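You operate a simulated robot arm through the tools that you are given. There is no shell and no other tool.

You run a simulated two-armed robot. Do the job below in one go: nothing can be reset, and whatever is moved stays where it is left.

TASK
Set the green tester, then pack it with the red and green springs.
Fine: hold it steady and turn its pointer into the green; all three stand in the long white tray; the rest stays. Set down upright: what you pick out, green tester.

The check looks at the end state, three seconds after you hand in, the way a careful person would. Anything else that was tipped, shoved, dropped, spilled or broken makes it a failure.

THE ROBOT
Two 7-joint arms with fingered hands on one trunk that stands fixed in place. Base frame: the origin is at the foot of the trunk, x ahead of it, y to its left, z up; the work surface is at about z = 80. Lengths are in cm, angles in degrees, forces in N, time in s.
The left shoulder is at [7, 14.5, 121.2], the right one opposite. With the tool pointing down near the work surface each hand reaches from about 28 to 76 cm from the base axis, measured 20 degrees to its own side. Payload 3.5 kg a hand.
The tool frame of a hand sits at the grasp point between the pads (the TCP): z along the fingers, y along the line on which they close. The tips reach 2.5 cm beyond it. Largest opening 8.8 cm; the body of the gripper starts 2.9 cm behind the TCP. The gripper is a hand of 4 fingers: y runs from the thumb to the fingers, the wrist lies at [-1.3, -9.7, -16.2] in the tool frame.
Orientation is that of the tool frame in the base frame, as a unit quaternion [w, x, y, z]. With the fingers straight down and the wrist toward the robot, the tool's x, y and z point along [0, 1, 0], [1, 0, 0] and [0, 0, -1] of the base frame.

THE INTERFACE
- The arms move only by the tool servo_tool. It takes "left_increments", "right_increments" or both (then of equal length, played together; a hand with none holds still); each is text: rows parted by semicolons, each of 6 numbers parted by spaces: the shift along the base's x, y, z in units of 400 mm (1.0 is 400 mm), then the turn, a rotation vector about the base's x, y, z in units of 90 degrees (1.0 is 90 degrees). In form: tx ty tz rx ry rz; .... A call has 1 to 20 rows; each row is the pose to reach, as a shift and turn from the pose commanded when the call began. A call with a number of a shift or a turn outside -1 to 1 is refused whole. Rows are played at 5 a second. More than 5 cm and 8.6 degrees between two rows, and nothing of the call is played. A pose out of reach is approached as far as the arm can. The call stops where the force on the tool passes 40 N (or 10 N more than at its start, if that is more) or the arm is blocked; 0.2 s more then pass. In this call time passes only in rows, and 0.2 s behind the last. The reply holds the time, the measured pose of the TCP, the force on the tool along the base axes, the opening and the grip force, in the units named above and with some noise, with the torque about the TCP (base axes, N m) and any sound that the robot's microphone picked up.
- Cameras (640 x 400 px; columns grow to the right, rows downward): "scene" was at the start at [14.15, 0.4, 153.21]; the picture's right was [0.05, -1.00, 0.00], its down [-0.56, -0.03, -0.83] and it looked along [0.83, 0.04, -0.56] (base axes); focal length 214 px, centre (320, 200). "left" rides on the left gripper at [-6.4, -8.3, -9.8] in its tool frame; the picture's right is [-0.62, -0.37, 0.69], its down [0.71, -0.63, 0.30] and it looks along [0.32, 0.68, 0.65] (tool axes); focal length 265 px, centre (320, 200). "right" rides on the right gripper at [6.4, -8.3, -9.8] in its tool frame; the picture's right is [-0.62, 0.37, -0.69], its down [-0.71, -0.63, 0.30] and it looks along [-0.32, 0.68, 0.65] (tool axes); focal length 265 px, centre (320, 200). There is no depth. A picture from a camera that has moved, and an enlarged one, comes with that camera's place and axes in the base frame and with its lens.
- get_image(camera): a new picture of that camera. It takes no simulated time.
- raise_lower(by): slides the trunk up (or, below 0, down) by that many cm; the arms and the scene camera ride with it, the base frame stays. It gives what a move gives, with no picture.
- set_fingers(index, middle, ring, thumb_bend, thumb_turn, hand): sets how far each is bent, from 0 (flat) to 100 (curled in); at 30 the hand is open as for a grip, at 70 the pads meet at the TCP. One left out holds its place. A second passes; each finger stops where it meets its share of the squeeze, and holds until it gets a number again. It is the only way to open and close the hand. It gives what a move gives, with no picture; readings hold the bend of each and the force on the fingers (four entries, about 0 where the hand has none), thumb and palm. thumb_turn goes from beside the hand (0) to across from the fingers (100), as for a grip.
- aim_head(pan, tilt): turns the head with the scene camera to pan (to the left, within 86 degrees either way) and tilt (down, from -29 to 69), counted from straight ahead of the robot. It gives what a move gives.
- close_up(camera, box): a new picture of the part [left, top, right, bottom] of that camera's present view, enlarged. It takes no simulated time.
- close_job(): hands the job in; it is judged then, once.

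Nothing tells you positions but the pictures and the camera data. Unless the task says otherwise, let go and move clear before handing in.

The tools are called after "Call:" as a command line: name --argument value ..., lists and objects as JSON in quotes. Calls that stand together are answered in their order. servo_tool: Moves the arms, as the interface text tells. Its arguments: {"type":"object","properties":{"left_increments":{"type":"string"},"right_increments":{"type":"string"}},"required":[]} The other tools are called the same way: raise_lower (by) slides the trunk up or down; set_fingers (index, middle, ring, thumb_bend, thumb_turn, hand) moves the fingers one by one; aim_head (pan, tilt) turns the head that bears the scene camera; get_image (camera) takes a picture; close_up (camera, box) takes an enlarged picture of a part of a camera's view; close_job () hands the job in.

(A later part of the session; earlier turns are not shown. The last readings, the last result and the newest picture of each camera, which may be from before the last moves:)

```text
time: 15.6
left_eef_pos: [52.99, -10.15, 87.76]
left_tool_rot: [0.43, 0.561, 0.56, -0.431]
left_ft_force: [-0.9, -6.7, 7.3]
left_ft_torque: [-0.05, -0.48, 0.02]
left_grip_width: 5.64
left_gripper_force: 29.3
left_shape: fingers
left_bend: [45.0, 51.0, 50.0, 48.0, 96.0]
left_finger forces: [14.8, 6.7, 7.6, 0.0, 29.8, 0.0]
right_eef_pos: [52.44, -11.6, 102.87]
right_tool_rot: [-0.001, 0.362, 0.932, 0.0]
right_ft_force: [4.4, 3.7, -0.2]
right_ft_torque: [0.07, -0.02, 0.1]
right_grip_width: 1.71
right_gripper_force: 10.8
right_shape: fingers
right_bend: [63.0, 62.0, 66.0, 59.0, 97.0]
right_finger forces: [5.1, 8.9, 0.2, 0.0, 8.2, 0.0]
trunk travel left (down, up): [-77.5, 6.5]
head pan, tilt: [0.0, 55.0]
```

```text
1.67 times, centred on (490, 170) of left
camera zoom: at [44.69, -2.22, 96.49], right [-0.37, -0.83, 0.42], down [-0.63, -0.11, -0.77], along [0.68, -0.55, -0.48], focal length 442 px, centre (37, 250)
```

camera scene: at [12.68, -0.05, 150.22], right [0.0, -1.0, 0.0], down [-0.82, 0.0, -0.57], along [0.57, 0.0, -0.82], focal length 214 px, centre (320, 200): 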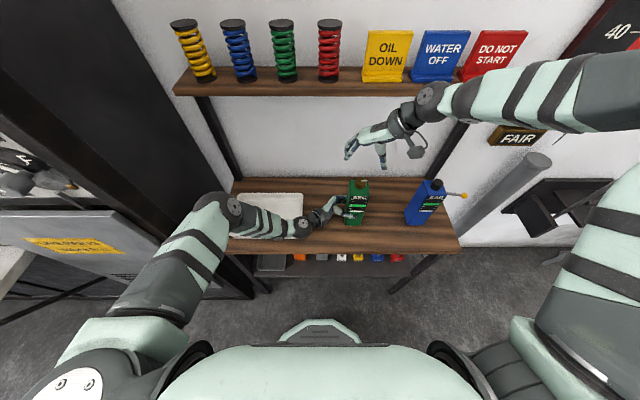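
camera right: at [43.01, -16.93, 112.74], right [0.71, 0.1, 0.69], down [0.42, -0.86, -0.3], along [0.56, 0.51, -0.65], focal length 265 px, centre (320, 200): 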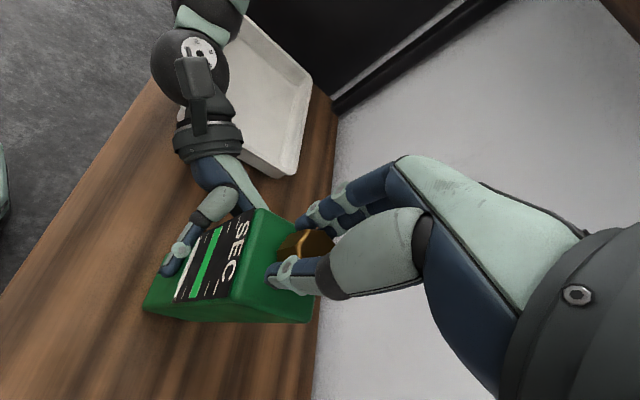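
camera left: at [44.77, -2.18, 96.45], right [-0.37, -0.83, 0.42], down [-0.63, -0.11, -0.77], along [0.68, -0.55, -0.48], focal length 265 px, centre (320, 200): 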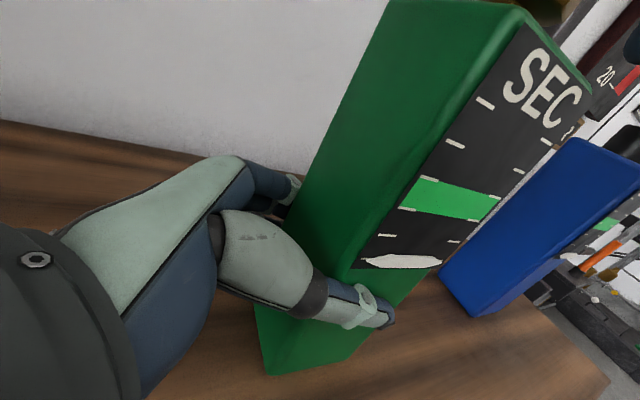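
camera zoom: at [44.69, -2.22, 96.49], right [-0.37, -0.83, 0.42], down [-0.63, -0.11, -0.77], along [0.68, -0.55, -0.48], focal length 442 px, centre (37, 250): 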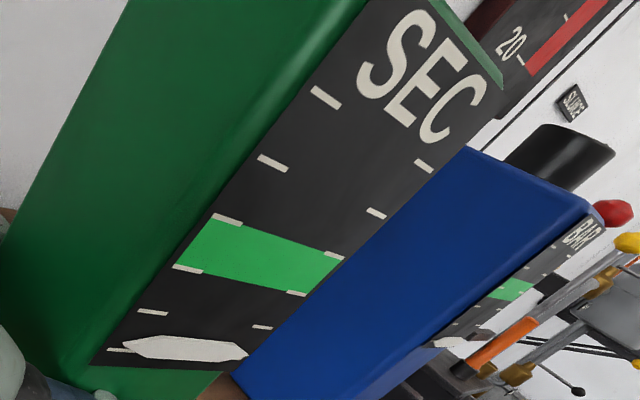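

The pointer rises with clockwise turning, roughly 0.3 of a division for 20°, so about 150° will be needed in total. I'll continue clockwise.

Call:
servo_tool --right_increments "0 0 0 0 0 -0.055; 0 0 0 0 0 -0.11; 0 0 0 0 0 -0.165; 0 0 0 0 0 -0.22; 0 0 0 0 0 -0.275; 0 0 0 0 0 -0.33; 0 0 0 0 0 -0.385; 0 0 0 0 0 -0.44"

Call:
close_up --camera "scene" --box '[320, 130, 448, 230]'

Call:
close_up --camera "left" --box '[340, 50, 640, 290]'

```text
time: 17.4
left_eef_pos: [52.96, -10.08, 87.79]
left_tool_rot: [0.43, 0.562, 0.559, -0.431]
left_ft_force: [-7.4, -6.3, 11.3]
left_ft_torque: [-0.21, -0.69, -0.08]
left_grip_width: 5.62
left_gripper_force: 29.8
left_shape: fingers
left_bend: [47.0, 52.0, 50.0, 48.0, 97.0]
left_finger forces: [12.4, 6.4, 7.2, 0.0, 32.9, 0.1]
right_eef_pos: [52.29, -11.67, 102.88]
right_tool_rot: [0.0, 0.656, 0.754, 0.001]
right_ft_force: [8.8, 4.9, -0.6]
right_ft_torque: [0.09, -0.19, 0.11]
right_grip_width: 1.76
right_gripper_force: 12.5
right_shape: fingers
right_bend: [61.0, 61.0, 65.0, 61.0, 97.0]
right_finger forces: [7.0, 10.3, 0.5, 0.0, 7.0, 0.0]
trunk travel left (down, up): [-77.5, 6.5]
head pan, tilt: [0.0, 55.0]
```

```text
4.00 times, centred on (384, 180) of scene
camera zoom: at [12.4, -0.02, 150.24], right [0.0, -1.0, 0.0], down [-0.82, 0.0, -0.57], along [0.57, 0.0, -0.82], focal length 858 px, centre (64, 280)
```

zoom: 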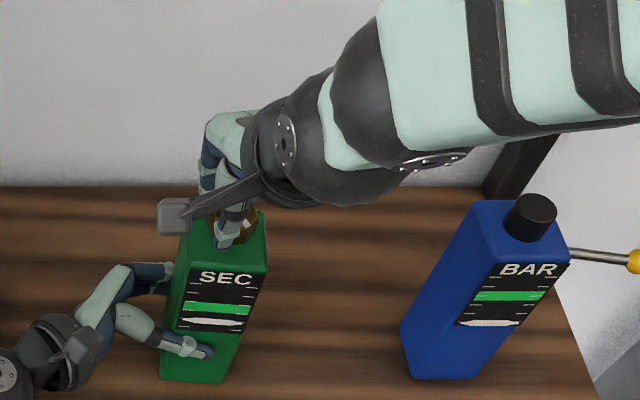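

```text
1.67 times, centred on (490, 170) of left
camera zoom: at [44.62, -2.19, 96.52], right [-0.37, -0.83, 0.42], down [-0.63, -0.11, -0.77], along [0.68, -0.55, -0.48], focal length 442 px, centre (37, 250)
```

zoom: 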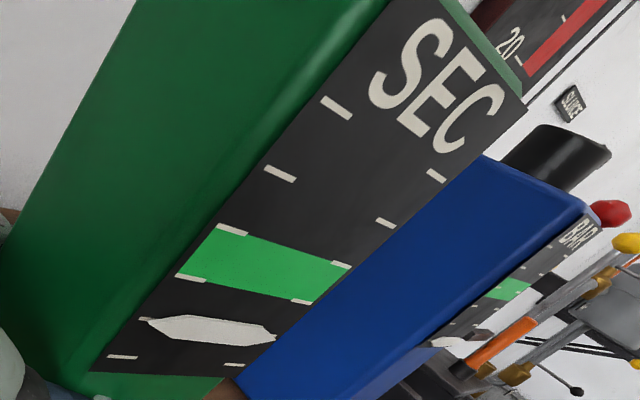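

60° of turning moved the pointer exactly one division, to the first tick; the green band lies between ticks 2 and 3, so about 90° more is needed. I'll shift the hand slightly +x to relieve the sideways pull and turn another 48°.

Call:
servo_tool --right_increments "0.005 0 0 0 0 -0.0587; 0.01 0.002 0 0 0 -0.1173; 0.01 0.002 0 0 0 -0.176; 0.01 0.002 0 0 0 -0.2347; 0.01 0.001 0 0 0 -0.2933; 0.01 0.0 0 0 0 -0.352; 0.01 -0.001 0 0 0 -0.4107; 0.01 -0.002 0 0 0 -0.4693; 0.01 -0.003 0 0 0 -0.528"

Call:
close_up --camera "scene" --box '[320, 130, 448, 230]'

Call:
close_up --camera "left" --box '[340, 50, 640, 290]'

```text
time: 19.4
left_eef_pos: [52.89, -10.02, 87.75]
left_tool_rot: [0.431, 0.561, 0.56, -0.432]
left_ft_force: [-7.6, 1.0, 7.7]
left_ft_torque: [-0.38, -0.67, -0.22]
left_grip_width: 5.63
left_gripper_force: 30.1
left_shape: fingers
left_bend: [48.0, 52.0, 51.0, 48.0, 98.0]
left_finger forces: [12.3, 6.1, 7.2, 0.1, 34.0, 0.0]
right_eef_pos: [52.59, -11.8, 102.87]
right_tool_rot: [0.0, 0.905, 0.425, 0.0]
right_ft_force: [8.9, 0.0, 0.1]
right_ft_torque: [0.05, -0.13, 0.09]
right_grip_width: 1.75
right_gripper_force: 11.6
right_shape: fingers
right_bend: [61.0, 61.0, 66.0, 61.0, 96.0]
right_finger forces: [7.6, 7.9, 0.1, 0.0, 7.6, 0.0]
trunk travel left (down, up): [-77.5, 6.5]
head pan, tilt: [0.0, 55.0]
```

```text
4.00 times, centred on (384, 180) of scene
camera zoom: at [12.44, 0.04, 150.24], right [0.0, -1.0, 0.0], down [-0.82, 0.0, -0.57], along [0.57, 0.0, -0.82], focal length 858 px, centre (64, 280)
```

zoom: 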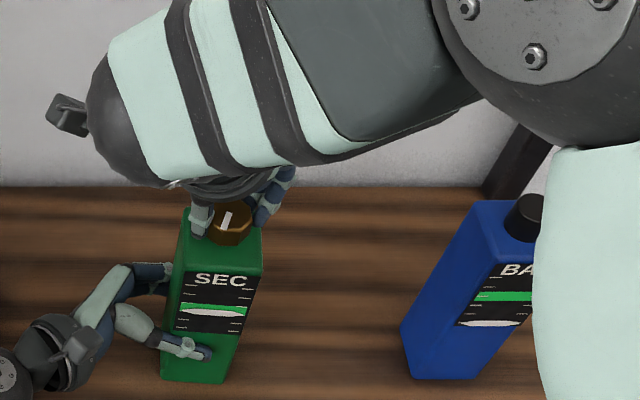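

```text
1.67 times, centred on (490, 170) of left
camera zoom: at [44.66, -2.12, 96.49], right [-0.37, -0.83, 0.42], down [-0.63, -0.11, -0.77], along [0.68, -0.55, -0.48], focal length 442 px, centre (37, 250)
```

zoom: 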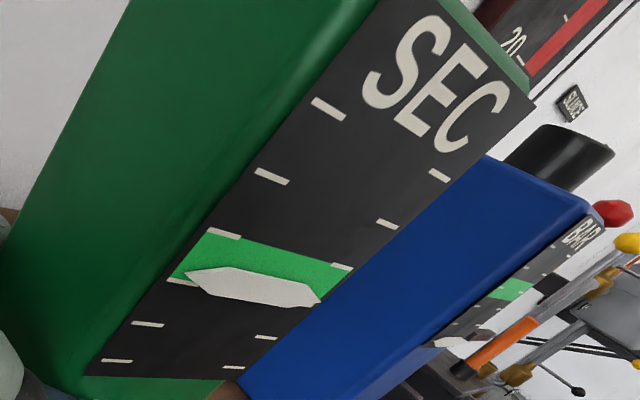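

The pointer is just entering the green band (about 1.8–2 divisions). About 42° more is needed, so I'll open the right hand, swing it back 45° onto the next flats, and regrip.

Call:
set_fingers --hand "right" --thumb_bend 32 --index 32 --middle 32 --ring 32

Call:
servo_tool --right_increments "0 0 0 0 0 0.0833; -0.003 0 0 0 0 0.1667; -0.006 0 0 0 0 0.25; -0.006 0.002 0 0 0 0.3333; -0.006 0.002 0 0 0 0.4167; -0.006 0.002 0 0 0 0.5"

Call:
close_up --camera "scene" --box '[320, 130, 448, 230]'

Call:
close_up --camera "left" --box '[340, 50, 640, 290]'

Call:
get_image --camera "right"

```text
time: 20.4
left_eef_pos: [53.12, -9.9, 87.69]
left_tool_rot: [0.43, 0.561, 0.561, -0.431]
left_ft_force: [1.6, 1.9, 2.6]
left_ft_torque: [-0.13, -0.36, 0.15]
left_grip_width: 5.6
left_gripper_force: 29.1
left_shape: fingers
left_bend: [47.0, 52.0, 51.0, 49.0, 97.0]
left_finger forces: [16.2, 6.8, 7.4, 0.1, 28.3, 0.0]
right_eef_pos: [52.79, -11.66, 102.79]
right_tool_rot: [-0.001, 0.905, 0.426, 0.0]
right_ft_force: [-1.3, -0.3, 0.0]
right_ft_torque: [-0.01, 0.0, 0.0]
right_grip_width: 8.01
right_gripper_force: 0.1
right_shape: fingers
right_bend: [32.0, 32.0, 32.0, 32.0, 97.0]
right_finger forces: [0.0, 0.1, 0.0, 0.1, 0.1, 0.0]
trunk travel left (down, up): [-77.5, 6.5]
head pan, tilt: [0.0, 55.0]
```

```text
time: 21.8
left_eef_pos: [53.04, -10.07, 87.8]
left_tool_rot: [0.43, 0.561, 0.561, -0.431]
left_ft_force: [1.3, 1.6, 2.1]
left_ft_torque: [-0.14, -0.37, 0.15]
left_grip_width: 5.61
left_gripper_force: 29.9
left_shape: fingers
left_bend: [47.0, 52.0, 51.0, 49.0, 97.0]
left_finger forces: [16.0, 7.0, 7.5, 0.0, 28.3, 0.1]
right_eef_pos: [52.41, -11.8, 102.76]
right_tool_rot: [0.0, 0.671, 0.741, -0.001]
right_ft_force: [-0.7, 0.2, -0.2]
right_ft_torque: [-0.05, 0.03, 0.01]
right_grip_width: 8.01
right_gripper_force: 0.1
right_shape: fingers
right_bend: [32.0, 32.0, 32.0, 32.0, 97.0]
right_finger forces: [0.0, 0.0, 0.1, 0.1, 0.0, 0.0]
trunk travel left (down, up): [-77.5, 6.5]
head pan, tilt: [0.0, 55.0]
```

```text
4.00 times, centred on (384, 180) of scene
camera zoom: at [12.51, -0.1, 150.23], right [0.0, -1.0, 0.0], down [-0.82, 0.0, -0.57], along [0.57, 0.0, -0.82], focal length 858 px, centre (64, 280)
```

zoom: 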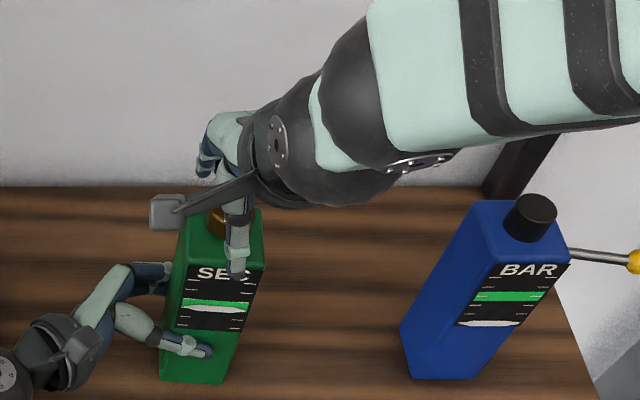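

```text
1.67 times, centred on (490, 170) of left
camera zoom: at [44.72, -2.21, 96.48], right [-0.37, -0.83, 0.42], down [-0.63, -0.11, -0.77], along [0.68, -0.55, -0.48], focal length 442 px, centre (37, 250)
```

zoom: 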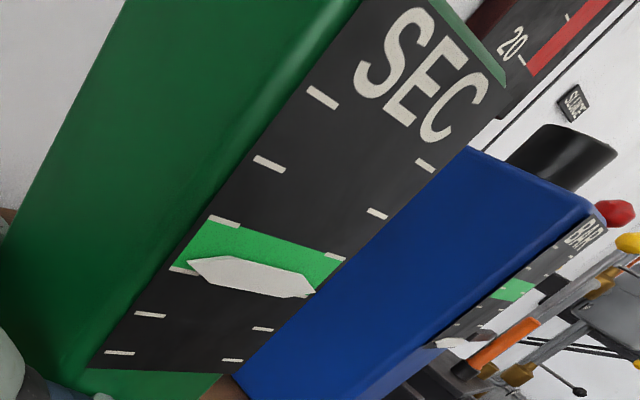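

```text
taken
camera right: at [43.46, -6.1, 112.67], right [0.43, -0.58, 0.69], down [-0.56, -0.77, -0.3], along [0.71, -0.26, -0.65], focal length 265 px, centre (320, 200)
```

right: 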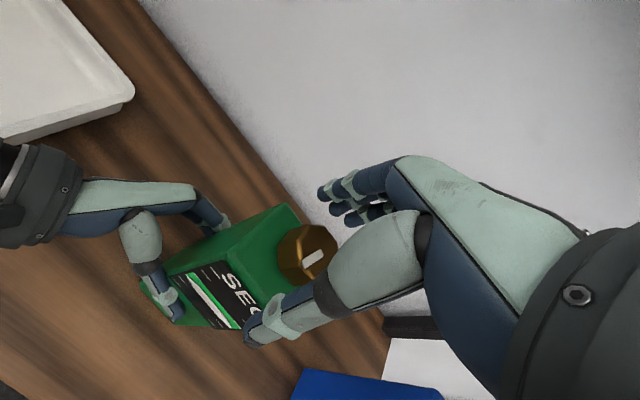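

The pointer held its place after release. I'll regrip on the new flats.

Call:
set_fingers --hand "right" --thumb_bend 58 --index 58 --middle 58 --ring 58

Call:
set_fingers --hand "right" --thumb_bend 74 --index 71 --middle 71 --ring 64

Call:
get_image --camera "right"

```text
time: 22.8
left_eef_pos: [53.18, -9.97, 87.72]
left_tool_rot: [0.43, 0.561, 0.56, -0.431]
left_ft_force: [1.5, 1.6, 1.4]
left_ft_torque: [-0.18, -0.39, 0.11]
left_grip_width: 5.57
left_gripper_force: 29.3
left_shape: fingers
left_bend: [47.0, 52.0, 51.0, 49.0, 97.0]
left_finger forces: [15.8, 6.8, 7.5, 0.0, 28.6, 0.1]
right_eef_pos: [52.38, -11.6, 102.73]
right_tool_rot: [0.0, 0.672, 0.741, 0.0]
right_ft_force: [1.5, 0.0, 0.3]
right_ft_torque: [0.01, -0.01, -0.01]
right_grip_width: 2.66
right_gripper_force: 0.5
right_shape: fingers
right_bend: [57.0, 56.0, 57.0, 57.0, 97.0]
right_finger forces: [0.0, 1.0, 0.0, 0.0, 0.0, 0.0]
trunk travel left (down, up): [-77.5, 6.5]
head pan, tilt: [0.0, 55.0]
```

```text
time: 23.8
left_eef_pos: [53.07, -10.06, 87.73]
left_tool_rot: [0.43, 0.561, 0.56, -0.432]
left_ft_force: [-4.1, 0.7, 4.6]
left_ft_torque: [-0.2, -0.46, -0.07]
left_grip_width: 5.58
left_gripper_force: 29.0
left_shape: fingers
left_bend: [47.0, 52.0, 51.0, 49.0, 97.0]
left_finger forces: [13.7, 6.1, 7.6, 0.0, 30.8, 0.1]
right_eef_pos: [52.37, -11.65, 102.85]
right_tool_rot: [0.0, 0.672, 0.74, -0.001]
right_ft_force: [5.2, -0.2, 0.3]
right_ft_torque: [-0.01, -0.15, 0.02]
right_grip_width: 2.02
right_gripper_force: 11.8
right_shape: fingers
right_bend: [60.0, 60.0, 64.0, 61.0, 96.0]
right_finger forces: [6.9, 8.6, 0.1, 0.1, 9.3, 0.0]
trunk travel left (down, up): [-77.5, 6.5]
head pan, tilt: [0.0, 55.0]
```

```text
taken
camera right: at [43.5, -6.03, 112.68], right [0.43, -0.58, 0.69], down [-0.56, -0.77, -0.3], along [0.71, -0.26, -0.65], focal length 265 px, centre (320, 200)
```

right: 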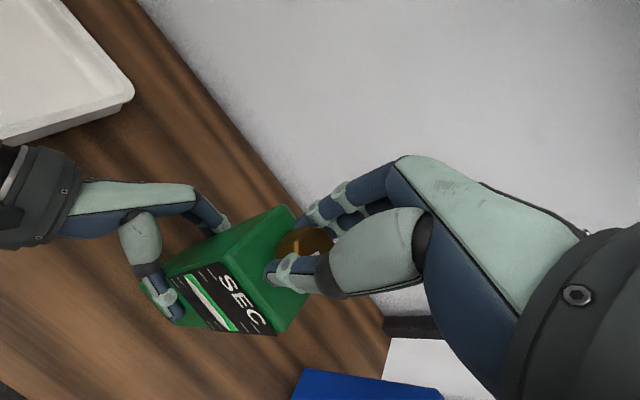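

The knob is gripped at about 12 N. I'll turn 33° clockwise and check the pointer.

Call:
servo_tool --right_increments "0.004 0 0 0 0 -0.053; 0.008 0 0 0 0 -0.105; 0.008 0 0 0 0 -0.158; 0.008 0 0 0 0 -0.21; 0.008 0 0 0 0 -0.263; 0.008 0 0 0 0 -0.315; 0.008 0 0 0 0 -0.367"

Call:
close_up --camera "scene" --box '[345, 190, 393, 230]'

Call:
close_up --camera "left" --box '[340, 50, 640, 290]'

```text
time: 25.4
left_eef_pos: [53.05, -9.92, 87.6]
left_tool_rot: [0.43, 0.562, 0.56, -0.43]
left_ft_force: [-3.9, 2.6, 2.5]
left_ft_torque: [-0.28, -0.37, -0.16]
left_grip_width: 5.58
left_gripper_force: 29.4
left_shape: fingers
left_bend: [47.0, 53.0, 51.0, 49.0, 97.0]
left_finger forces: [14.2, 5.8, 7.1, 0.1, 30.6, 0.0]
right_eef_pos: [52.85, -11.7, 102.85]
right_tool_rot: [0.0, 0.856, 0.517, 0.0]
right_ft_force: [4.4, -2.4, 0.2]
right_ft_torque: [-0.08, -0.11, 0.1]
right_grip_width: 2.0
right_gripper_force: 12.0
right_shape: fingers
right_bend: [60.0, 61.0, 64.0, 61.0, 96.0]
right_finger forces: [6.7, 8.4, 0.0, 0.1, 9.6, 0.0]
trunk travel left (down, up): [-77.5, 6.5]
head pan, tilt: [0.0, 55.0]
```

```text
10.00 times, centred on (369, 210) of scene
camera zoom: at [12.57, -0.01, 150.22], right [0.0, -1.0, 0.0], down [-0.82, 0.0, -0.57], along [0.57, 0.0, -0.82], focal length 2145 px, centre (-170, 100)
```

zoom: 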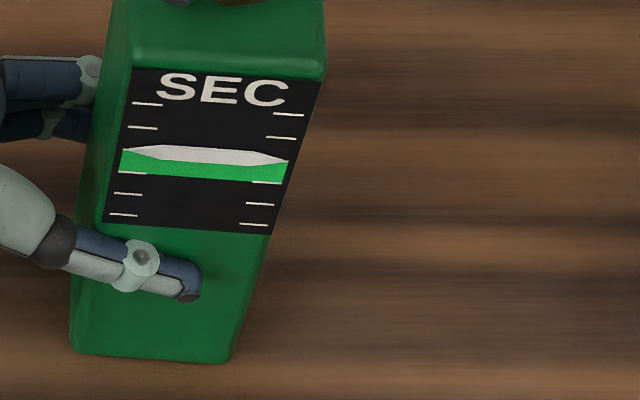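

```text
1.67 times, centred on (490, 170) of left
camera zoom: at [44.74, -2.16, 96.43], right [-0.37, -0.83, 0.42], down [-0.63, -0.11, -0.77], along [0.68, -0.55, -0.48], focal length 442 px, centre (37, 250)
```

zoom: 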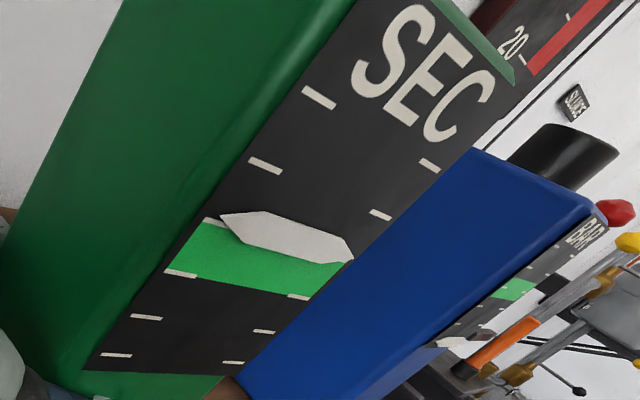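

The pointer is now at the top edge of the green band, a bit too far. I'll turn back about 15°.

Call:
servo_tool --right_increments "0 0 0 0 0 0.056; 0 0 0 0 0 0.111; 0 0 0 0 0 0.167"

Call:
close_up --camera "scene" --box '[345, 190, 393, 230]'

Call:
close_up --camera "left" --box '[340, 50, 640, 290]'

```text
time: 26.2
left_eef_pos: [53.13, -9.97, 87.61]
left_tool_rot: [0.43, 0.561, 0.561, -0.431]
left_ft_force: [-4.9, 5.1, 1.9]
left_ft_torque: [-0.24, -0.38, -0.1]
left_grip_width: 5.58
left_gripper_force: 29.5
left_shape: fingers
left_bend: [47.0, 53.0, 51.0, 49.0, 97.0]
left_finger forces: [14.3, 5.9, 6.8, 0.1, 31.1, 0.1]
right_eef_pos: [52.8, -11.79, 102.81]
right_tool_rot: [0.0, 0.779, 0.627, 0.0]
right_ft_force: [4.4, -1.8, -0.6]
right_ft_torque: [-0.04, -0.08, -0.02]
right_grip_width: 1.97
right_gripper_force: 11.4
right_shape: fingers
right_bend: [60.0, 62.0, 64.0, 62.0, 94.0]
right_finger forces: [5.9, 7.6, 0.0, 0.1, 9.6, 0.0]
trunk travel left (down, up): [-77.5, 6.5]
head pan, tilt: [0.0, 55.0]
```

```text
10.00 times, centred on (369, 210) of scene
camera zoom: at [12.56, -0.08, 150.22], right [0.0, -1.0, 0.0], down [-0.82, 0.0, -0.57], along [0.57, 0.0, -0.82], focal length 2145 px, centre (-170, 100)
```

zoom: 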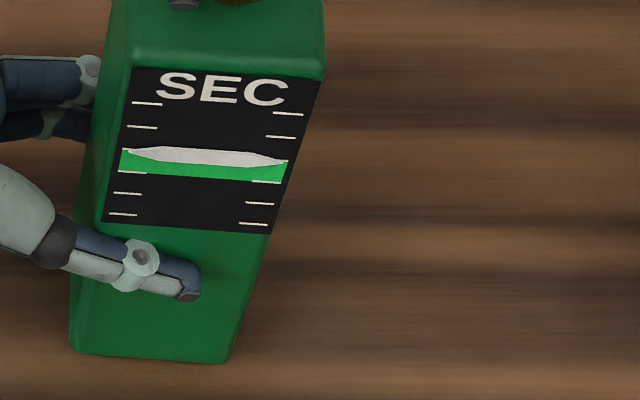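

```text
1.67 times, centred on (490, 170) of left
camera zoom: at [44.74, -2.2, 96.44], right [-0.37, -0.83, 0.42], down [-0.63, -0.11, -0.77], along [0.68, -0.55, -0.48], focal length 442 px, centre (37, 250)
```

zoom: 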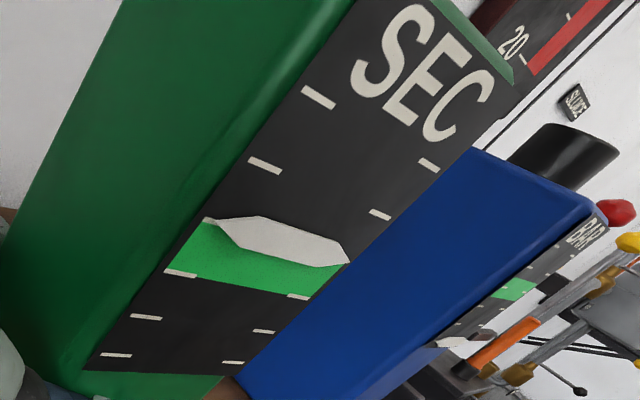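

It moved back only slightly (there is some slack in the grip). I'll turn back another 12°.

Call:
servo_tool --right_increments "0 0 0 0 0 0.045; 0 0 0 0 0 0.09; 0 0 0 0 0 0.133"

Call:
close_up --camera "scene" --box '[345, 190, 393, 230]'

Call:
close_up --camera "left" --box '[340, 50, 640, 290]'

```text
time: 27.0
left_eef_pos: [53.08, -10.04, 87.67]
left_tool_rot: [0.431, 0.561, 0.56, -0.431]
left_ft_force: [-2.5, 4.0, 0.2]
left_ft_torque: [-0.23, -0.3, -0.06]
left_grip_width: 5.59
left_gripper_force: 28.8
left_shape: fingers
left_bend: [47.0, 53.0, 51.0, 49.0, 97.0]
left_finger forces: [15.2, 6.0, 6.7, 0.0, 29.8, 0.0]
right_eef_pos: [52.89, -11.78, 102.72]
right_tool_rot: [-0.001, 0.709, 0.705, -0.001]
right_ft_force: [3.4, -2.4, 0.2]
right_ft_torque: [-0.09, -0.06, -0.07]
right_grip_width: 1.96
right_gripper_force: 11.3
right_shape: fingers
right_bend: [60.0, 62.0, 64.0, 62.0, 94.0]
right_finger forces: [5.2, 7.7, 0.1, 0.0, 9.9, 0.0]
trunk travel left (down, up): [-77.5, 6.5]
head pan, tilt: [0.0, 55.0]
```

```text
10.00 times, centred on (369, 210) of scene
camera zoom: at [12.56, -0.08, 150.22], right [0.0, -1.0, 0.0], down [-0.82, 0.0, -0.57], along [0.57, 0.0, -0.82], focal length 2145 px, centre (-170, 100)
```

zoom: 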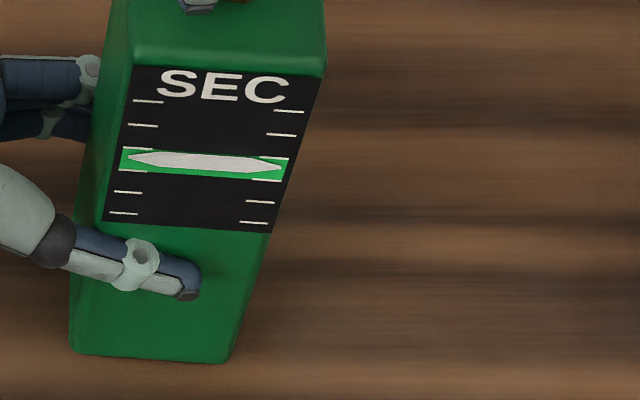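

```text
1.67 times, centred on (490, 170) of left
camera zoom: at [44.75, -2.19, 96.44], right [-0.37, -0.83, 0.42], down [-0.63, -0.11, -0.77], along [0.68, -0.55, -0.48], focal length 442 px, centre (37, 250)
```

zoom: 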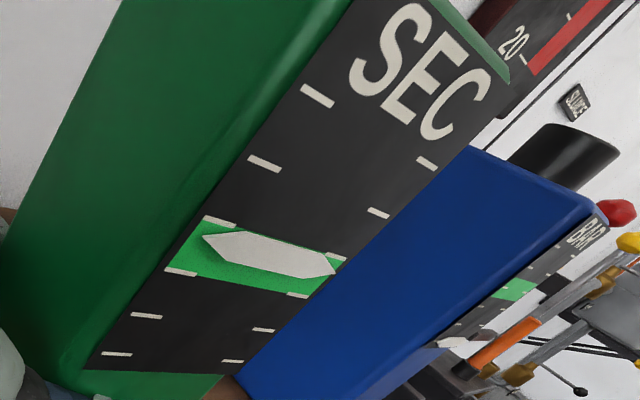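

The pointer now sits in the middle of the green. I'll release the knob gently and lift the right hand clear.

Call:
set_fingers --hand "right" --thumb_bend 30 --index 30 --middle 30 --ring 30

Call:
close_up --camera "left" --box '[340, 50, 640, 290]'

Call:
close_up --camera "scene" --box '[345, 190, 393, 230]'

Call:
get_image --camera "right"

```text
time: 28.0
left_eef_pos: [53.23, -10.01, 87.76]
left_tool_rot: [0.43, 0.562, 0.56, -0.431]
left_ft_force: [0.9, 0.2, -0.3]
left_ft_torque: [-0.22, -0.31, 0.08]
left_grip_width: 5.57
left_gripper_force: 28.7
left_shape: fingers
left_bend: [47.0, 52.0, 51.0, 49.0, 97.0]
left_finger forces: [16.6, 6.5, 6.7, 0.1, 28.0, 0.0]
right_eef_pos: [52.82, -11.67, 102.69]
right_tool_rot: [0.001, 0.71, 0.704, 0.0]
right_ft_force: [-0.5, -0.1, 0.6]
right_ft_torque: [0.04, -0.01, 0.02]
right_grip_width: 8.42
right_gripper_force: 0.1
right_shape: fingers
right_bend: [30.0, 30.0, 30.0, 30.0, 97.0]
right_finger forces: [0.0, 0.0, 0.0, 0.0, 0.0, 0.0]
trunk travel left (down, up): [-77.5, 6.5]
head pan, tilt: [0.0, 55.0]
```

```text
1.67 times, centred on (490, 170) of left
camera zoom: at [44.74, -2.2, 96.45], right [-0.37, -0.83, 0.42], down [-0.63, -0.11, -0.77], along [0.68, -0.55, -0.48], focal length 442 px, centre (37, 250)
```

zoom: 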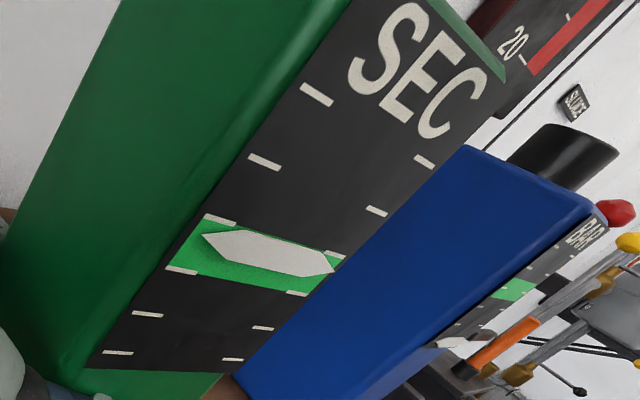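

```text
10.00 times, centred on (369, 210) of scene
camera zoom: at [12.56, -0.08, 150.22], right [0.0, -1.0, 0.0], down [-0.82, 0.0, -0.57], along [0.57, 0.0, -0.82], focal length 2145 px, centre (-170, 100)
```

zoom: 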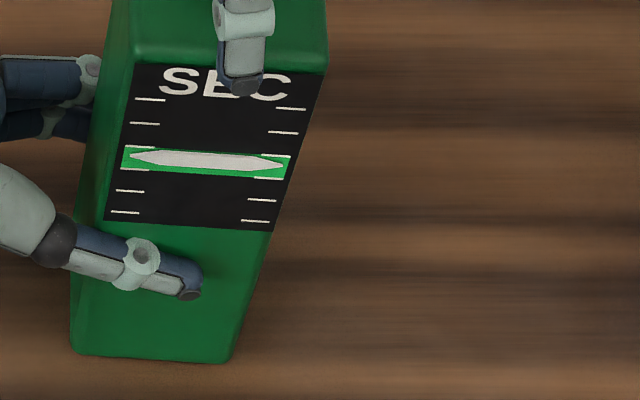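

```text
taken
camera right: at [44.5, -5.11, 112.66], right [0.36, -0.62, 0.69], down [-0.64, -0.71, -0.3], along [0.68, -0.33, -0.65], focal length 265 px, centre (320, 200)
```

right: 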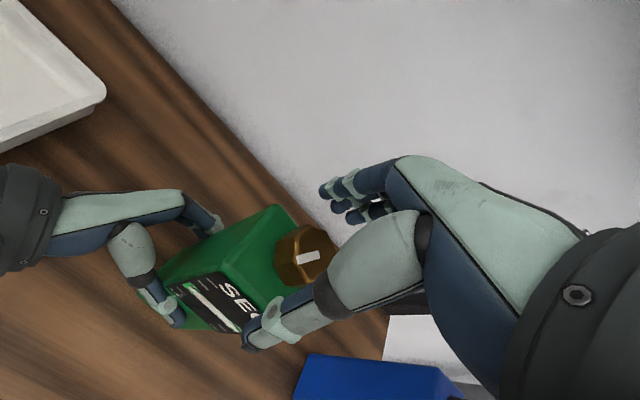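

The pointer is still in the green after release. I'll lift the right hand up and clear.

Call:
servo_tool --right_increments "0 0 0.1 0 0 0; 0 0 0.215 0 0 0; -0.01 0 0.33 0 0 0; -0.02 -0.02 0.445 0 0 0; -0.03 -0.04 0.56 0 0 0; -0.04 -0.06 0.675 0 0 0; -0.05 -0.08 0.79 0 0 0; -0.06 -0.1 0.905 0 0 0"

Call:
get_image --camera "scene"

Call:
get_image --camera "right"

```text
time: 29.8
left_eef_pos: [53.08, -10.06, 87.75]
left_tool_rot: [0.431, 0.561, 0.56, -0.431]
left_ft_force: [0.2, 0.2, -0.1]
left_ft_torque: [-0.21, -0.29, 0.09]
left_grip_width: 5.62
left_gripper_force: 28.8
left_shape: fingers
left_bend: [47.0, 52.0, 51.0, 49.0, 97.0]
left_finger forces: [16.5, 6.4, 7.1, 0.0, 27.9, 0.0]
right_eef_pos: [50.45, -15.48, 139.2]
right_tool_rot: [-0.001, 0.71, 0.704, -0.001]
right_ft_force: [-0.6, -0.9, 0.3]
right_ft_torque: [-0.01, -0.01, 0.01]
right_grip_width: 8.43
right_gripper_force: 0.1
right_shape: fingers
right_bend: [30.0, 30.0, 30.0, 30.0, 97.0]
right_finger forces: [0.0, 0.1, 0.1, 0.0, 0.1, 0.0]
trunk travel left (down, up): [-77.5, 6.5]
head pan, tilt: [0.0, 55.0]
```

```text
taken
camera scene: at [12.53, 0.0, 150.22], right [0.0, -1.0, 0.0], down [-0.82, 0.0, -0.57], along [0.57, 0.0, -0.82], focal length 214 px, centre (320, 200)
```

scene: 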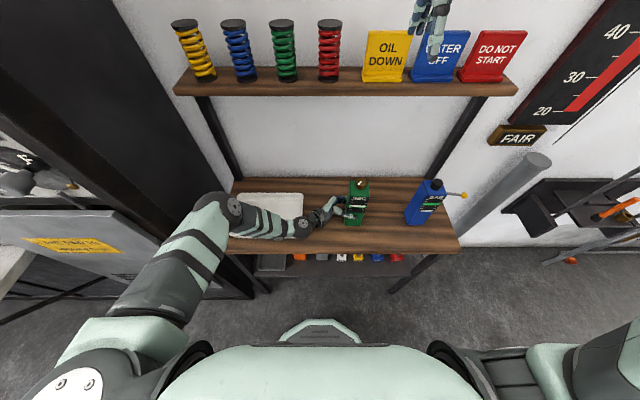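

```text
taken
camera right: at [42.12, -8.9, 149.0], right [0.36, -0.62, 0.69], down [-0.64, -0.71, -0.3], along [0.68, -0.33, -0.65], focal length 265 px, centre (320, 200)
```

right: 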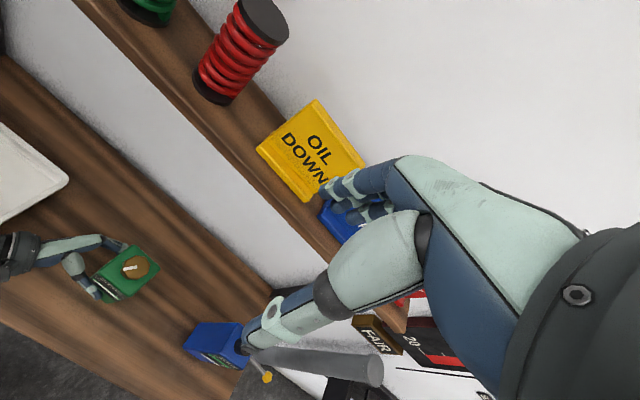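

The tester is set and the hand is clear. Before carrying it left, I need to know how much room the left arm has near the locker, so I'll look that way.

Call:
aim_head --pan 45 --tilt 45

Call:
get_image --camera "scene"

```text
time: 31.0
left_eef_pos: [53.02, -10.02, 87.78]
left_tool_rot: [0.431, 0.561, 0.56, -0.431]
left_ft_force: [1.0, 1.0, -0.6]
left_ft_torque: [-0.16, -0.27, 0.09]
left_grip_width: 5.6
left_gripper_force: 27.7
left_shape: fingers
left_bend: [47.0, 52.0, 51.0, 49.0, 97.0]
left_finger forces: [16.4, 6.2, 6.8, 0.1, 27.9, 0.0]
right_eef_pos: [50.59, -15.48, 139.02]
right_tool_rot: [0.0, 0.71, 0.704, 0.0]
right_ft_force: [0.0, 0.5, -0.3]
right_ft_torque: [-0.03, -0.01, -0.02]
right_grip_width: 8.47
right_gripper_force: 0.1
right_shape: fingers
right_bend: [30.0, 30.0, 30.0, 30.0, 97.0]
right_finger forces: [0.1, 0.0, 0.0, 0.1, 0.0, 0.1]
trunk travel left (down, up): [-77.5, 6.5]
head pan, tilt: [45.0, 45.0]
```

```text
taken
camera scene: at [11.09, 5.69, 151.57], right [0.71, -0.71, 0.0], down [-0.5, -0.5, -0.71], along [0.5, 0.5, -0.71], focal length 214 px, centre (320, 200)
```

scene: 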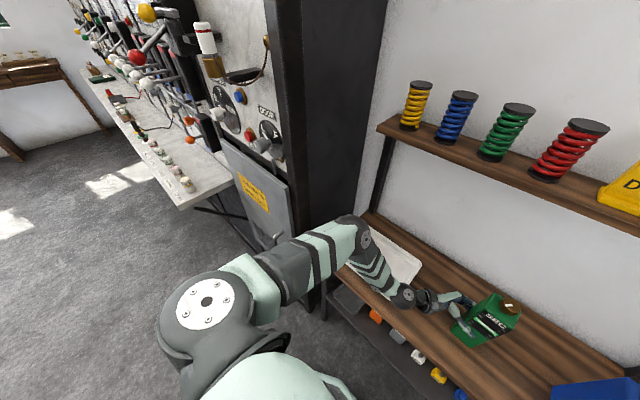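

The locker's front edge is near (42, 46), too close for the elbow if I keep the hand sideways. I'll lift the tester, then rotate it 90° with the hand so the arm comes from the robot's side as I carry it over the tray.

Call:
servo_tool --left_increments "0 0 0.05 0 0 0; 0 0 0.125 0 0 0; 0 0 0.2 0 0 0; 0 0 0.25 0 0 0"

Call:
aim_head --pan 5 --tilt 50

Call:
get_image --camera "scene"

Call:
get_image --camera "left"

```text
time: 32.0
left_eef_pos: [53.26, -10.16, 97.58]
left_tool_rot: [0.429, 0.561, 0.562, -0.431]
left_ft_force: [0.4, 0.6, -8.3]
left_ft_torque: [0.17, -0.06, -0.04]
left_grip_width: 5.59
left_gripper_force: 26.2
left_shape: fingers
left_bend: [47.0, 53.0, 51.0, 49.0, 97.0]
left_finger forces: [14.6, 5.4, 6.2, 0.1, 26.8, 0.1]
right_eef_pos: [50.63, -15.6, 139.04]
right_tool_rot: [0.0, 0.71, 0.704, -0.001]
right_ft_force: [0.4, 0.0, 0.4]
right_ft_torque: [-0.02, 0.02, -0.01]
right_grip_width: 8.44
right_gripper_force: 0.1
right_shape: fingers
right_bend: [30.0, 30.0, 30.0, 30.0, 97.0]
right_finger forces: [0.0, 0.1, 0.1, 0.0, 0.0, 0.1]
trunk travel left (down, up): [-77.5, 6.5]
head pan, tilt: [45.0, 45.0]
```

```text
time: 33.0
left_eef_pos: [53.28, -10.15, 97.49]
left_tool_rot: [0.429, 0.561, 0.562, -0.432]
left_ft_force: [-1.0, 0.8, -7.3]
left_ft_torque: [0.18, -0.02, 0.0]
left_grip_width: 5.6
left_gripper_force: 26.3
left_shape: fingers
left_bend: [47.0, 53.0, 51.0, 49.0, 97.0]
left_finger forces: [14.7, 5.4, 6.1, 0.0, 26.7, 0.0]
right_eef_pos: [50.59, -15.62, 139.04]
right_tool_rot: [0.0, 0.71, 0.704, -0.001]
right_ft_force: [0.0, -0.4, 0.3]
right_ft_torque: [-0.01, 0.02, 0.0]
right_grip_width: 8.45
right_gripper_force: 0.0
right_shape: fingers
right_bend: [30.0, 30.0, 30.0, 30.0, 97.0]
right_finger forces: [0.1, 0.1, 0.0, 0.0, 0.1, 0.1]
trunk travel left (down, up): [-77.5, 6.5]
head pan, tilt: [5.0, 50.0]
```

```text
taken
camera scene: at [13.12, 0.56, 150.87], right [0.09, -1.0, 0.0], down [-0.76, -0.07, -0.64], along [0.64, 0.06, -0.77], focal length 214 px, centre (320, 200)
```

scene: 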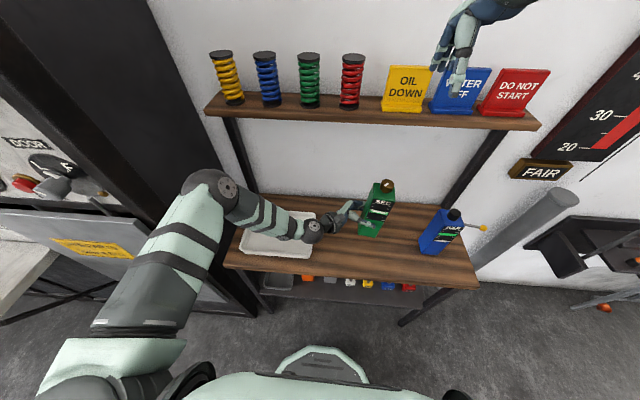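

```text
taken
camera left: at [44.91, -2.33, 106.24], right [-0.37, -0.83, 0.42], down [-0.63, -0.11, -0.77], along [0.68, -0.55, -0.48], focal length 265 px, centre (320, 200)
```

left: 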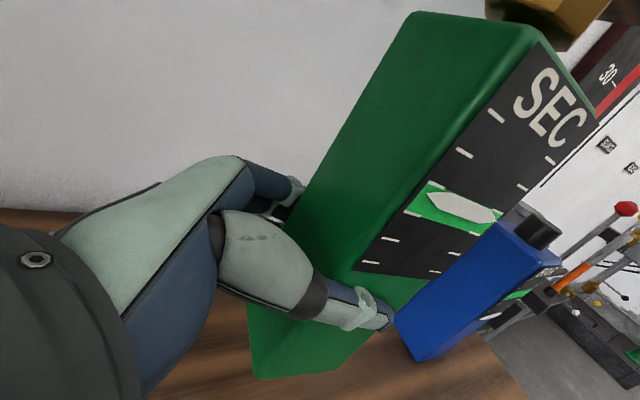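

The tester is lifted (about 8 N) and held. It may have tilted slightly in the grip, so I'll check.

Call:
close_up --camera "scene" --box '[330, 165, 426, 245]'

Call:
get_image --camera "right"

```text
5.00 times, centred on (378, 205) of scene
camera zoom: at [13.12, 0.56, 150.87], right [0.09, -1.0, 0.0], down [-0.76, -0.07, -0.64], along [0.64, 0.06, -0.77], focal length 1072 px, centre (30, 175)
```

zoom: 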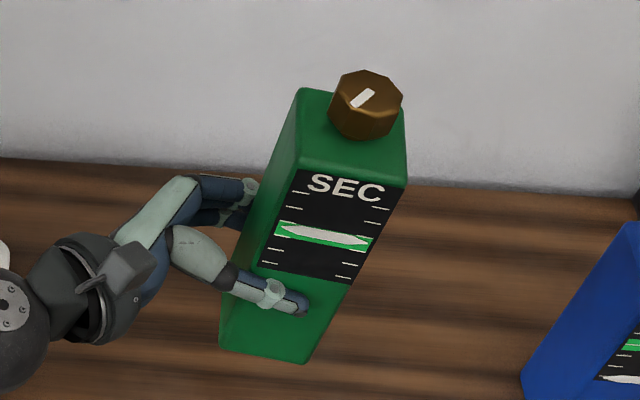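

```text
taken
camera right: at [42.28, -9.0, 148.9], right [0.36, -0.62, 0.69], down [-0.64, -0.71, -0.3], along [0.68, -0.33, -0.66], focal length 265 px, centre (320, 200)
```

right: 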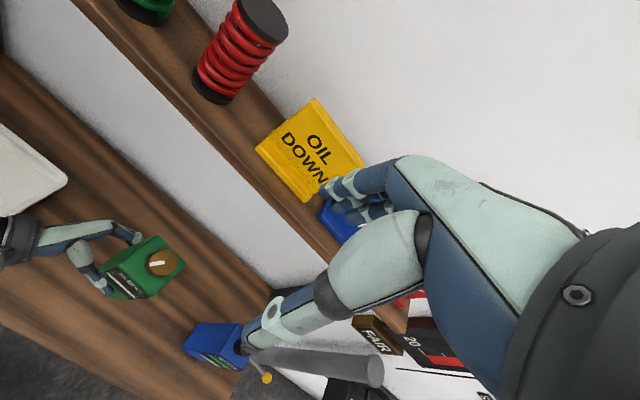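

The tester leans about 5° to the right in the grip. I'll correct that by tilting the hand back 5°, then re-check.

Call:
servo_tool --left_increments "0 0 0 -0.0275 0 0; 0 0 0 -0.055 0 0"

Call:
close_up --camera "scene" --box '[330, 165, 426, 245]'

Call:
get_image --camera "left"

```text
time: 33.6
left_eef_pos: [53.3, -10.15, 97.64]
left_tool_rot: [0.454, 0.543, 0.541, -0.454]
left_ft_force: [0.0, 1.3, -7.1]
left_ft_torque: [0.15, -0.03, -0.04]
left_grip_width: 5.57
left_gripper_force: 26.7
left_shape: fingers
left_bend: [47.0, 53.0, 51.0, 49.0, 97.0]
left_finger forces: [15.0, 5.4, 6.0, 0.0, 26.8, 0.1]
right_eef_pos: [50.55, -15.52, 139.05]
right_tool_rot: [0.0, 0.71, 0.704, -0.001]
right_ft_force: [-0.2, -0.6, -0.4]
right_ft_torque: [-0.02, -0.02, 0.01]
right_grip_width: 8.44
right_gripper_force: 0.0
right_shape: fingers
right_bend: [30.0, 30.0, 30.0, 30.0, 97.0]
right_finger forces: [0.0, 0.1, 0.1, 0.0, 0.0, 0.0]
trunk travel left (down, up): [-77.5, 6.5]
head pan, tilt: [5.0, 50.0]
```

```text
5.00 times, centred on (378, 205) of scene
camera zoom: at [13.14, 0.58, 150.86], right [0.09, -1.0, 0.0], down [-0.76, -0.07, -0.64], along [0.64, 0.06, -0.77], focal length 1072 px, centre (30, 175)
```

zoom: 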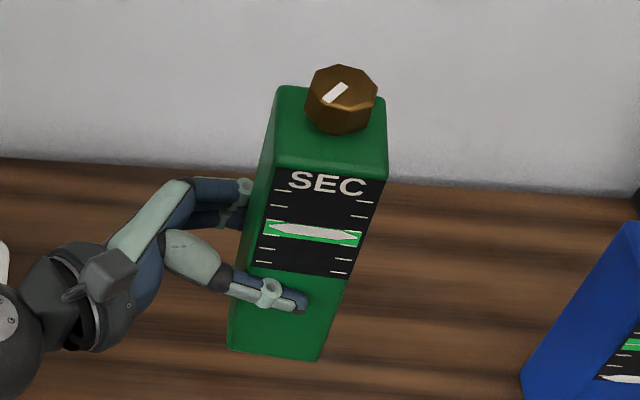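

```text
taken
camera left: at [44.88, -1.48, 105.6], right [-0.37, -0.79, 0.49], down [-0.63, -0.17, -0.76], along [0.68, -0.59, -0.43], focal length 265 px, centre (320, 200)
```

left: 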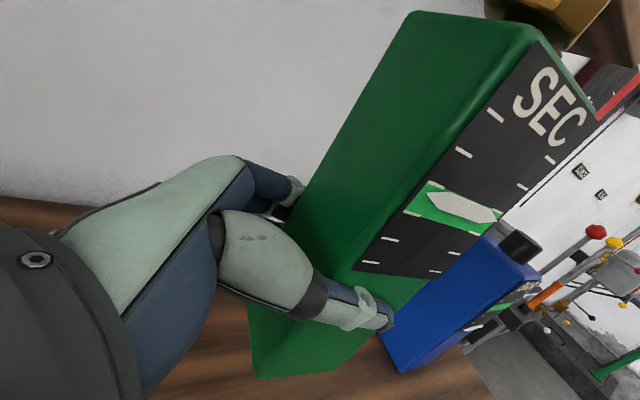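

The tester is upright again. I'll carry it over the tray while yawing 90°.

Call:
servo_tool --left_increments "0 0.0603 0 0 0 0.0833; 0 0.1207 0 0 0 0.1667; 0 0.181 0 0 0 0.25; 0 0.2413 0 0 0 0.3333; 0 0.3017 0 0 0 0.4167; 0 0.362 0 0 0 0.5; 0 0.4223 0 0 0 0.5833; 0 0.4827 0 0 0 0.6667; -0.002 0.543 0 0 0 0.75; -0.004 0.6033 0 0 0 0.8333; -0.006 0.6637 0 0 0 0.9167; -0.0075 0.724 0 0 0 1.0"

Call:
get_image --camera "scene"

Call:
get_image --camera "left"

Call:
get_image --camera "right"

```text
time: 36.2
left_eef_pos: [52.84, 19.12, 97.54]
left_tool_rot: [0.641, 0.0, 0.768, 0.0]
left_ft_force: [-0.3, 0.3, -7.5]
left_ft_torque: [0.07, 0.16, -0.01]
left_grip_width: 5.42
left_gripper_force: 23.9
left_shape: fingers
left_bend: [48.0, 53.0, 52.0, 49.0, 97.0]
left_finger forces: [13.2, 5.2, 5.6, 0.1, 24.2, 0.0]
right_eef_pos: [50.65, -15.46, 139.01]
right_tool_rot: [-0.001, 0.71, 0.704, -0.001]
right_ft_force: [-0.1, 0.7, 0.5]
right_ft_torque: [-0.02, 0.01, 0.0]
right_grip_width: 8.46
right_gripper_force: 0.0
right_shape: fingers
right_bend: [30.0, 30.0, 30.0, 30.0, 97.0]
right_finger forces: [0.0, 0.0, 0.1, 0.1, 0.0, 0.0]
trunk travel left (down, up): [-77.5, 6.5]
head pan, tilt: [5.0, 50.0]
```

```text
taken
camera scene: at [13.13, 0.64, 150.86], right [0.09, -1.0, 0.0], down [-0.76, -0.07, -0.64], along [0.64, 0.06, -0.77], focal length 214 px, centre (320, 200)
```

scene: 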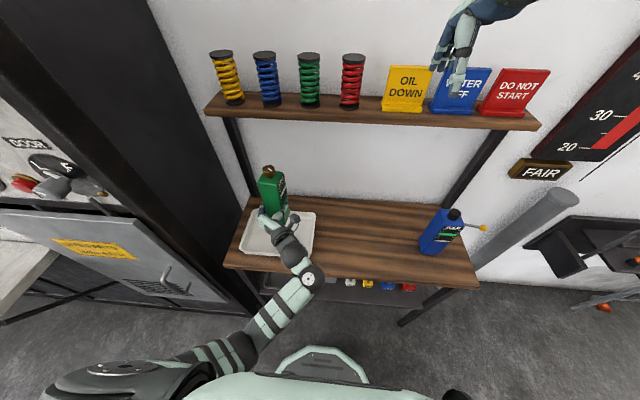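

```text
taken
camera left: at [44.31, 10.81, 105.56], right [0.79, -0.37, 0.49], down [0.17, -0.63, -0.76], along [0.59, 0.68, -0.44], focal length 265 px, centre (320, 200)
```

left: 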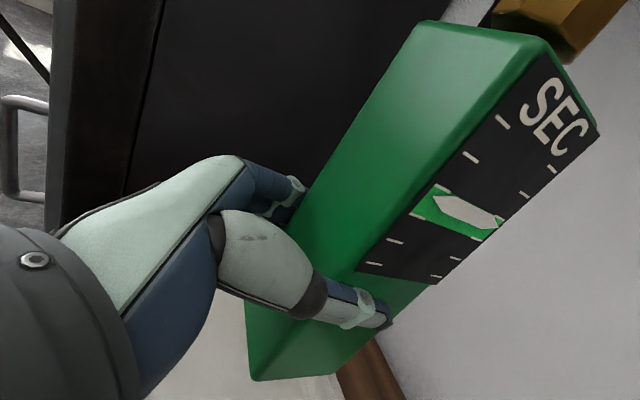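

```text
taken
camera right: at [42.29, -8.91, 148.9], right [0.36, -0.62, 0.69], down [-0.64, -0.71, -0.3], along [0.68, -0.33, -0.65], focal length 265 px, centre (320, 200)
```

right: 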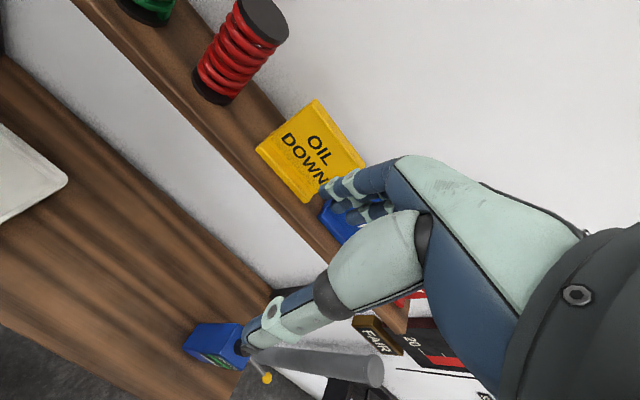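

The tester is over the tray. I'll check uprightness and position before lowering.

Call:
close_up --camera "scene" --box '[224, 155, 336, 267]'

Call:
close_up --camera "left" --box '[240, 0, 640, 400]'

```text
3.57 times, centred on (280, 211) of scene
camera zoom: at [13.13, 0.64, 150.86], right [0.09, -1.0, 0.0], down [-0.76, -0.07, -0.64], along [0.64, 0.06, -0.77], focal length 766 px, centre (463, 161)
```

zoom: 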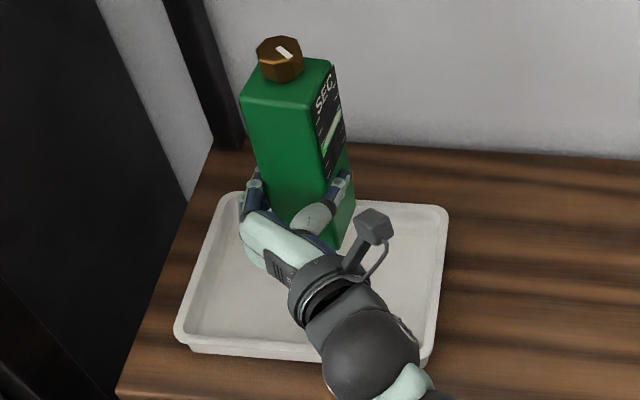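

```text
1.00 times, centred on (440, 200) of left (not enlarged: the box is as wide or as high as the picture)
camera zoom: at [44.31, 10.81, 105.56], right [0.79, -0.37, 0.49], down [0.17, -0.63, -0.76], along [0.59, 0.68, -0.44], focal length 265 px, centre (200, 200)
```

zoom: 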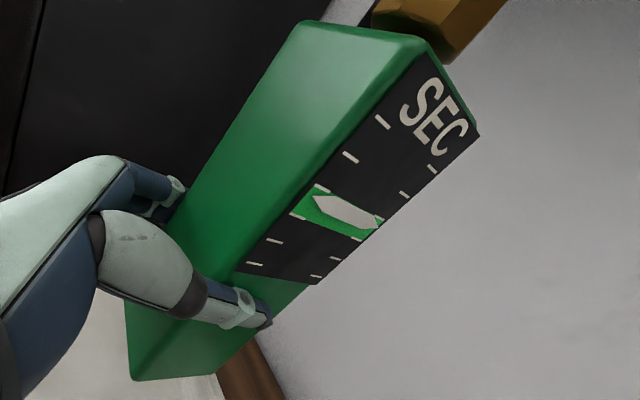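

It's upright and its base is centred near (54.7, 19), well inside the tray. I'll lower it most of the way.

Call:
servo_tool --left_increments "0 0 -0.05 0 0 0; 0 0 -0.1 0 0 0; 0 0 -0.15 0 0 0; 0 0 -0.185 0 0 0; 0 0 -0.2 0 0 0"

Call:
close_up --camera "scene" --box '[224, 155, 336, 267]'

Call:
get_image --camera "left"

```text
time: 37.4
left_eef_pos: [52.86, 19.0, 89.46]
left_tool_rot: [0.642, 0.0, 0.766, -0.001]
left_ft_force: [0.2, -0.7, -7.4]
left_ft_torque: [0.06, 0.15, 0.04]
left_grip_width: 5.42
left_gripper_force: 23.4
left_shape: fingers
left_bend: [48.0, 53.0, 52.0, 49.0, 97.0]
left_finger forces: [13.0, 5.0, 5.5, 0.0, 24.0, 0.0]
right_eef_pos: [50.54, -15.53, 139.02]
right_tool_rot: [-0.001, 0.71, 0.704, -0.001]
right_ft_force: [-0.1, 0.2, -0.4]
right_ft_torque: [-0.01, -0.02, 0.03]
right_grip_width: 8.44
right_gripper_force: 0.1
right_shape: fingers
right_bend: [30.0, 30.0, 30.0, 30.0, 97.0]
right_finger forces: [0.0, 0.0, 0.0, 0.0, 0.1, 0.0]
trunk travel left (down, up): [-77.5, 6.5]
head pan, tilt: [5.0, 50.0]
```

```text
3.57 times, centred on (280, 211) of scene
camera zoom: at [13.12, 0.64, 150.86], right [0.09, -1.0, 0.0], down [-0.76, -0.07, -0.64], along [0.64, 0.06, -0.77], focal length 766 px, centre (463, 161)
```

zoom: 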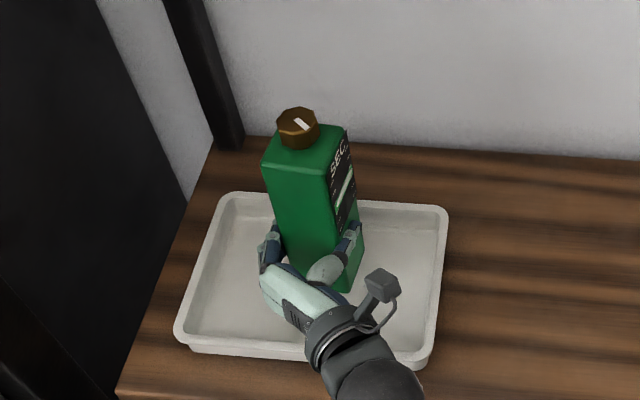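

```text
taken
camera left: at [44.24, 10.73, 97.64], right [0.79, -0.37, 0.49], down [0.17, -0.63, -0.76], along [0.59, 0.68, -0.43], focal length 265 px, centre (320, 200)
```

left: 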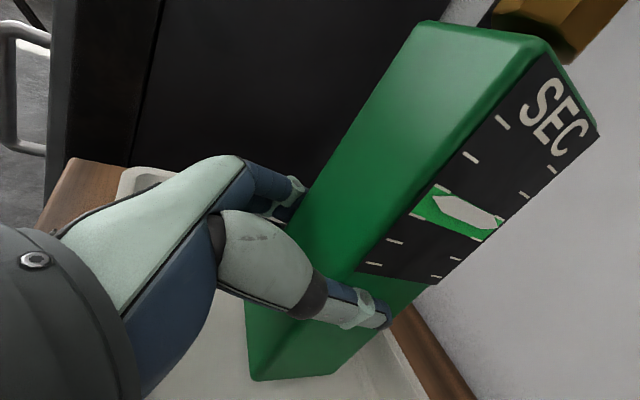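

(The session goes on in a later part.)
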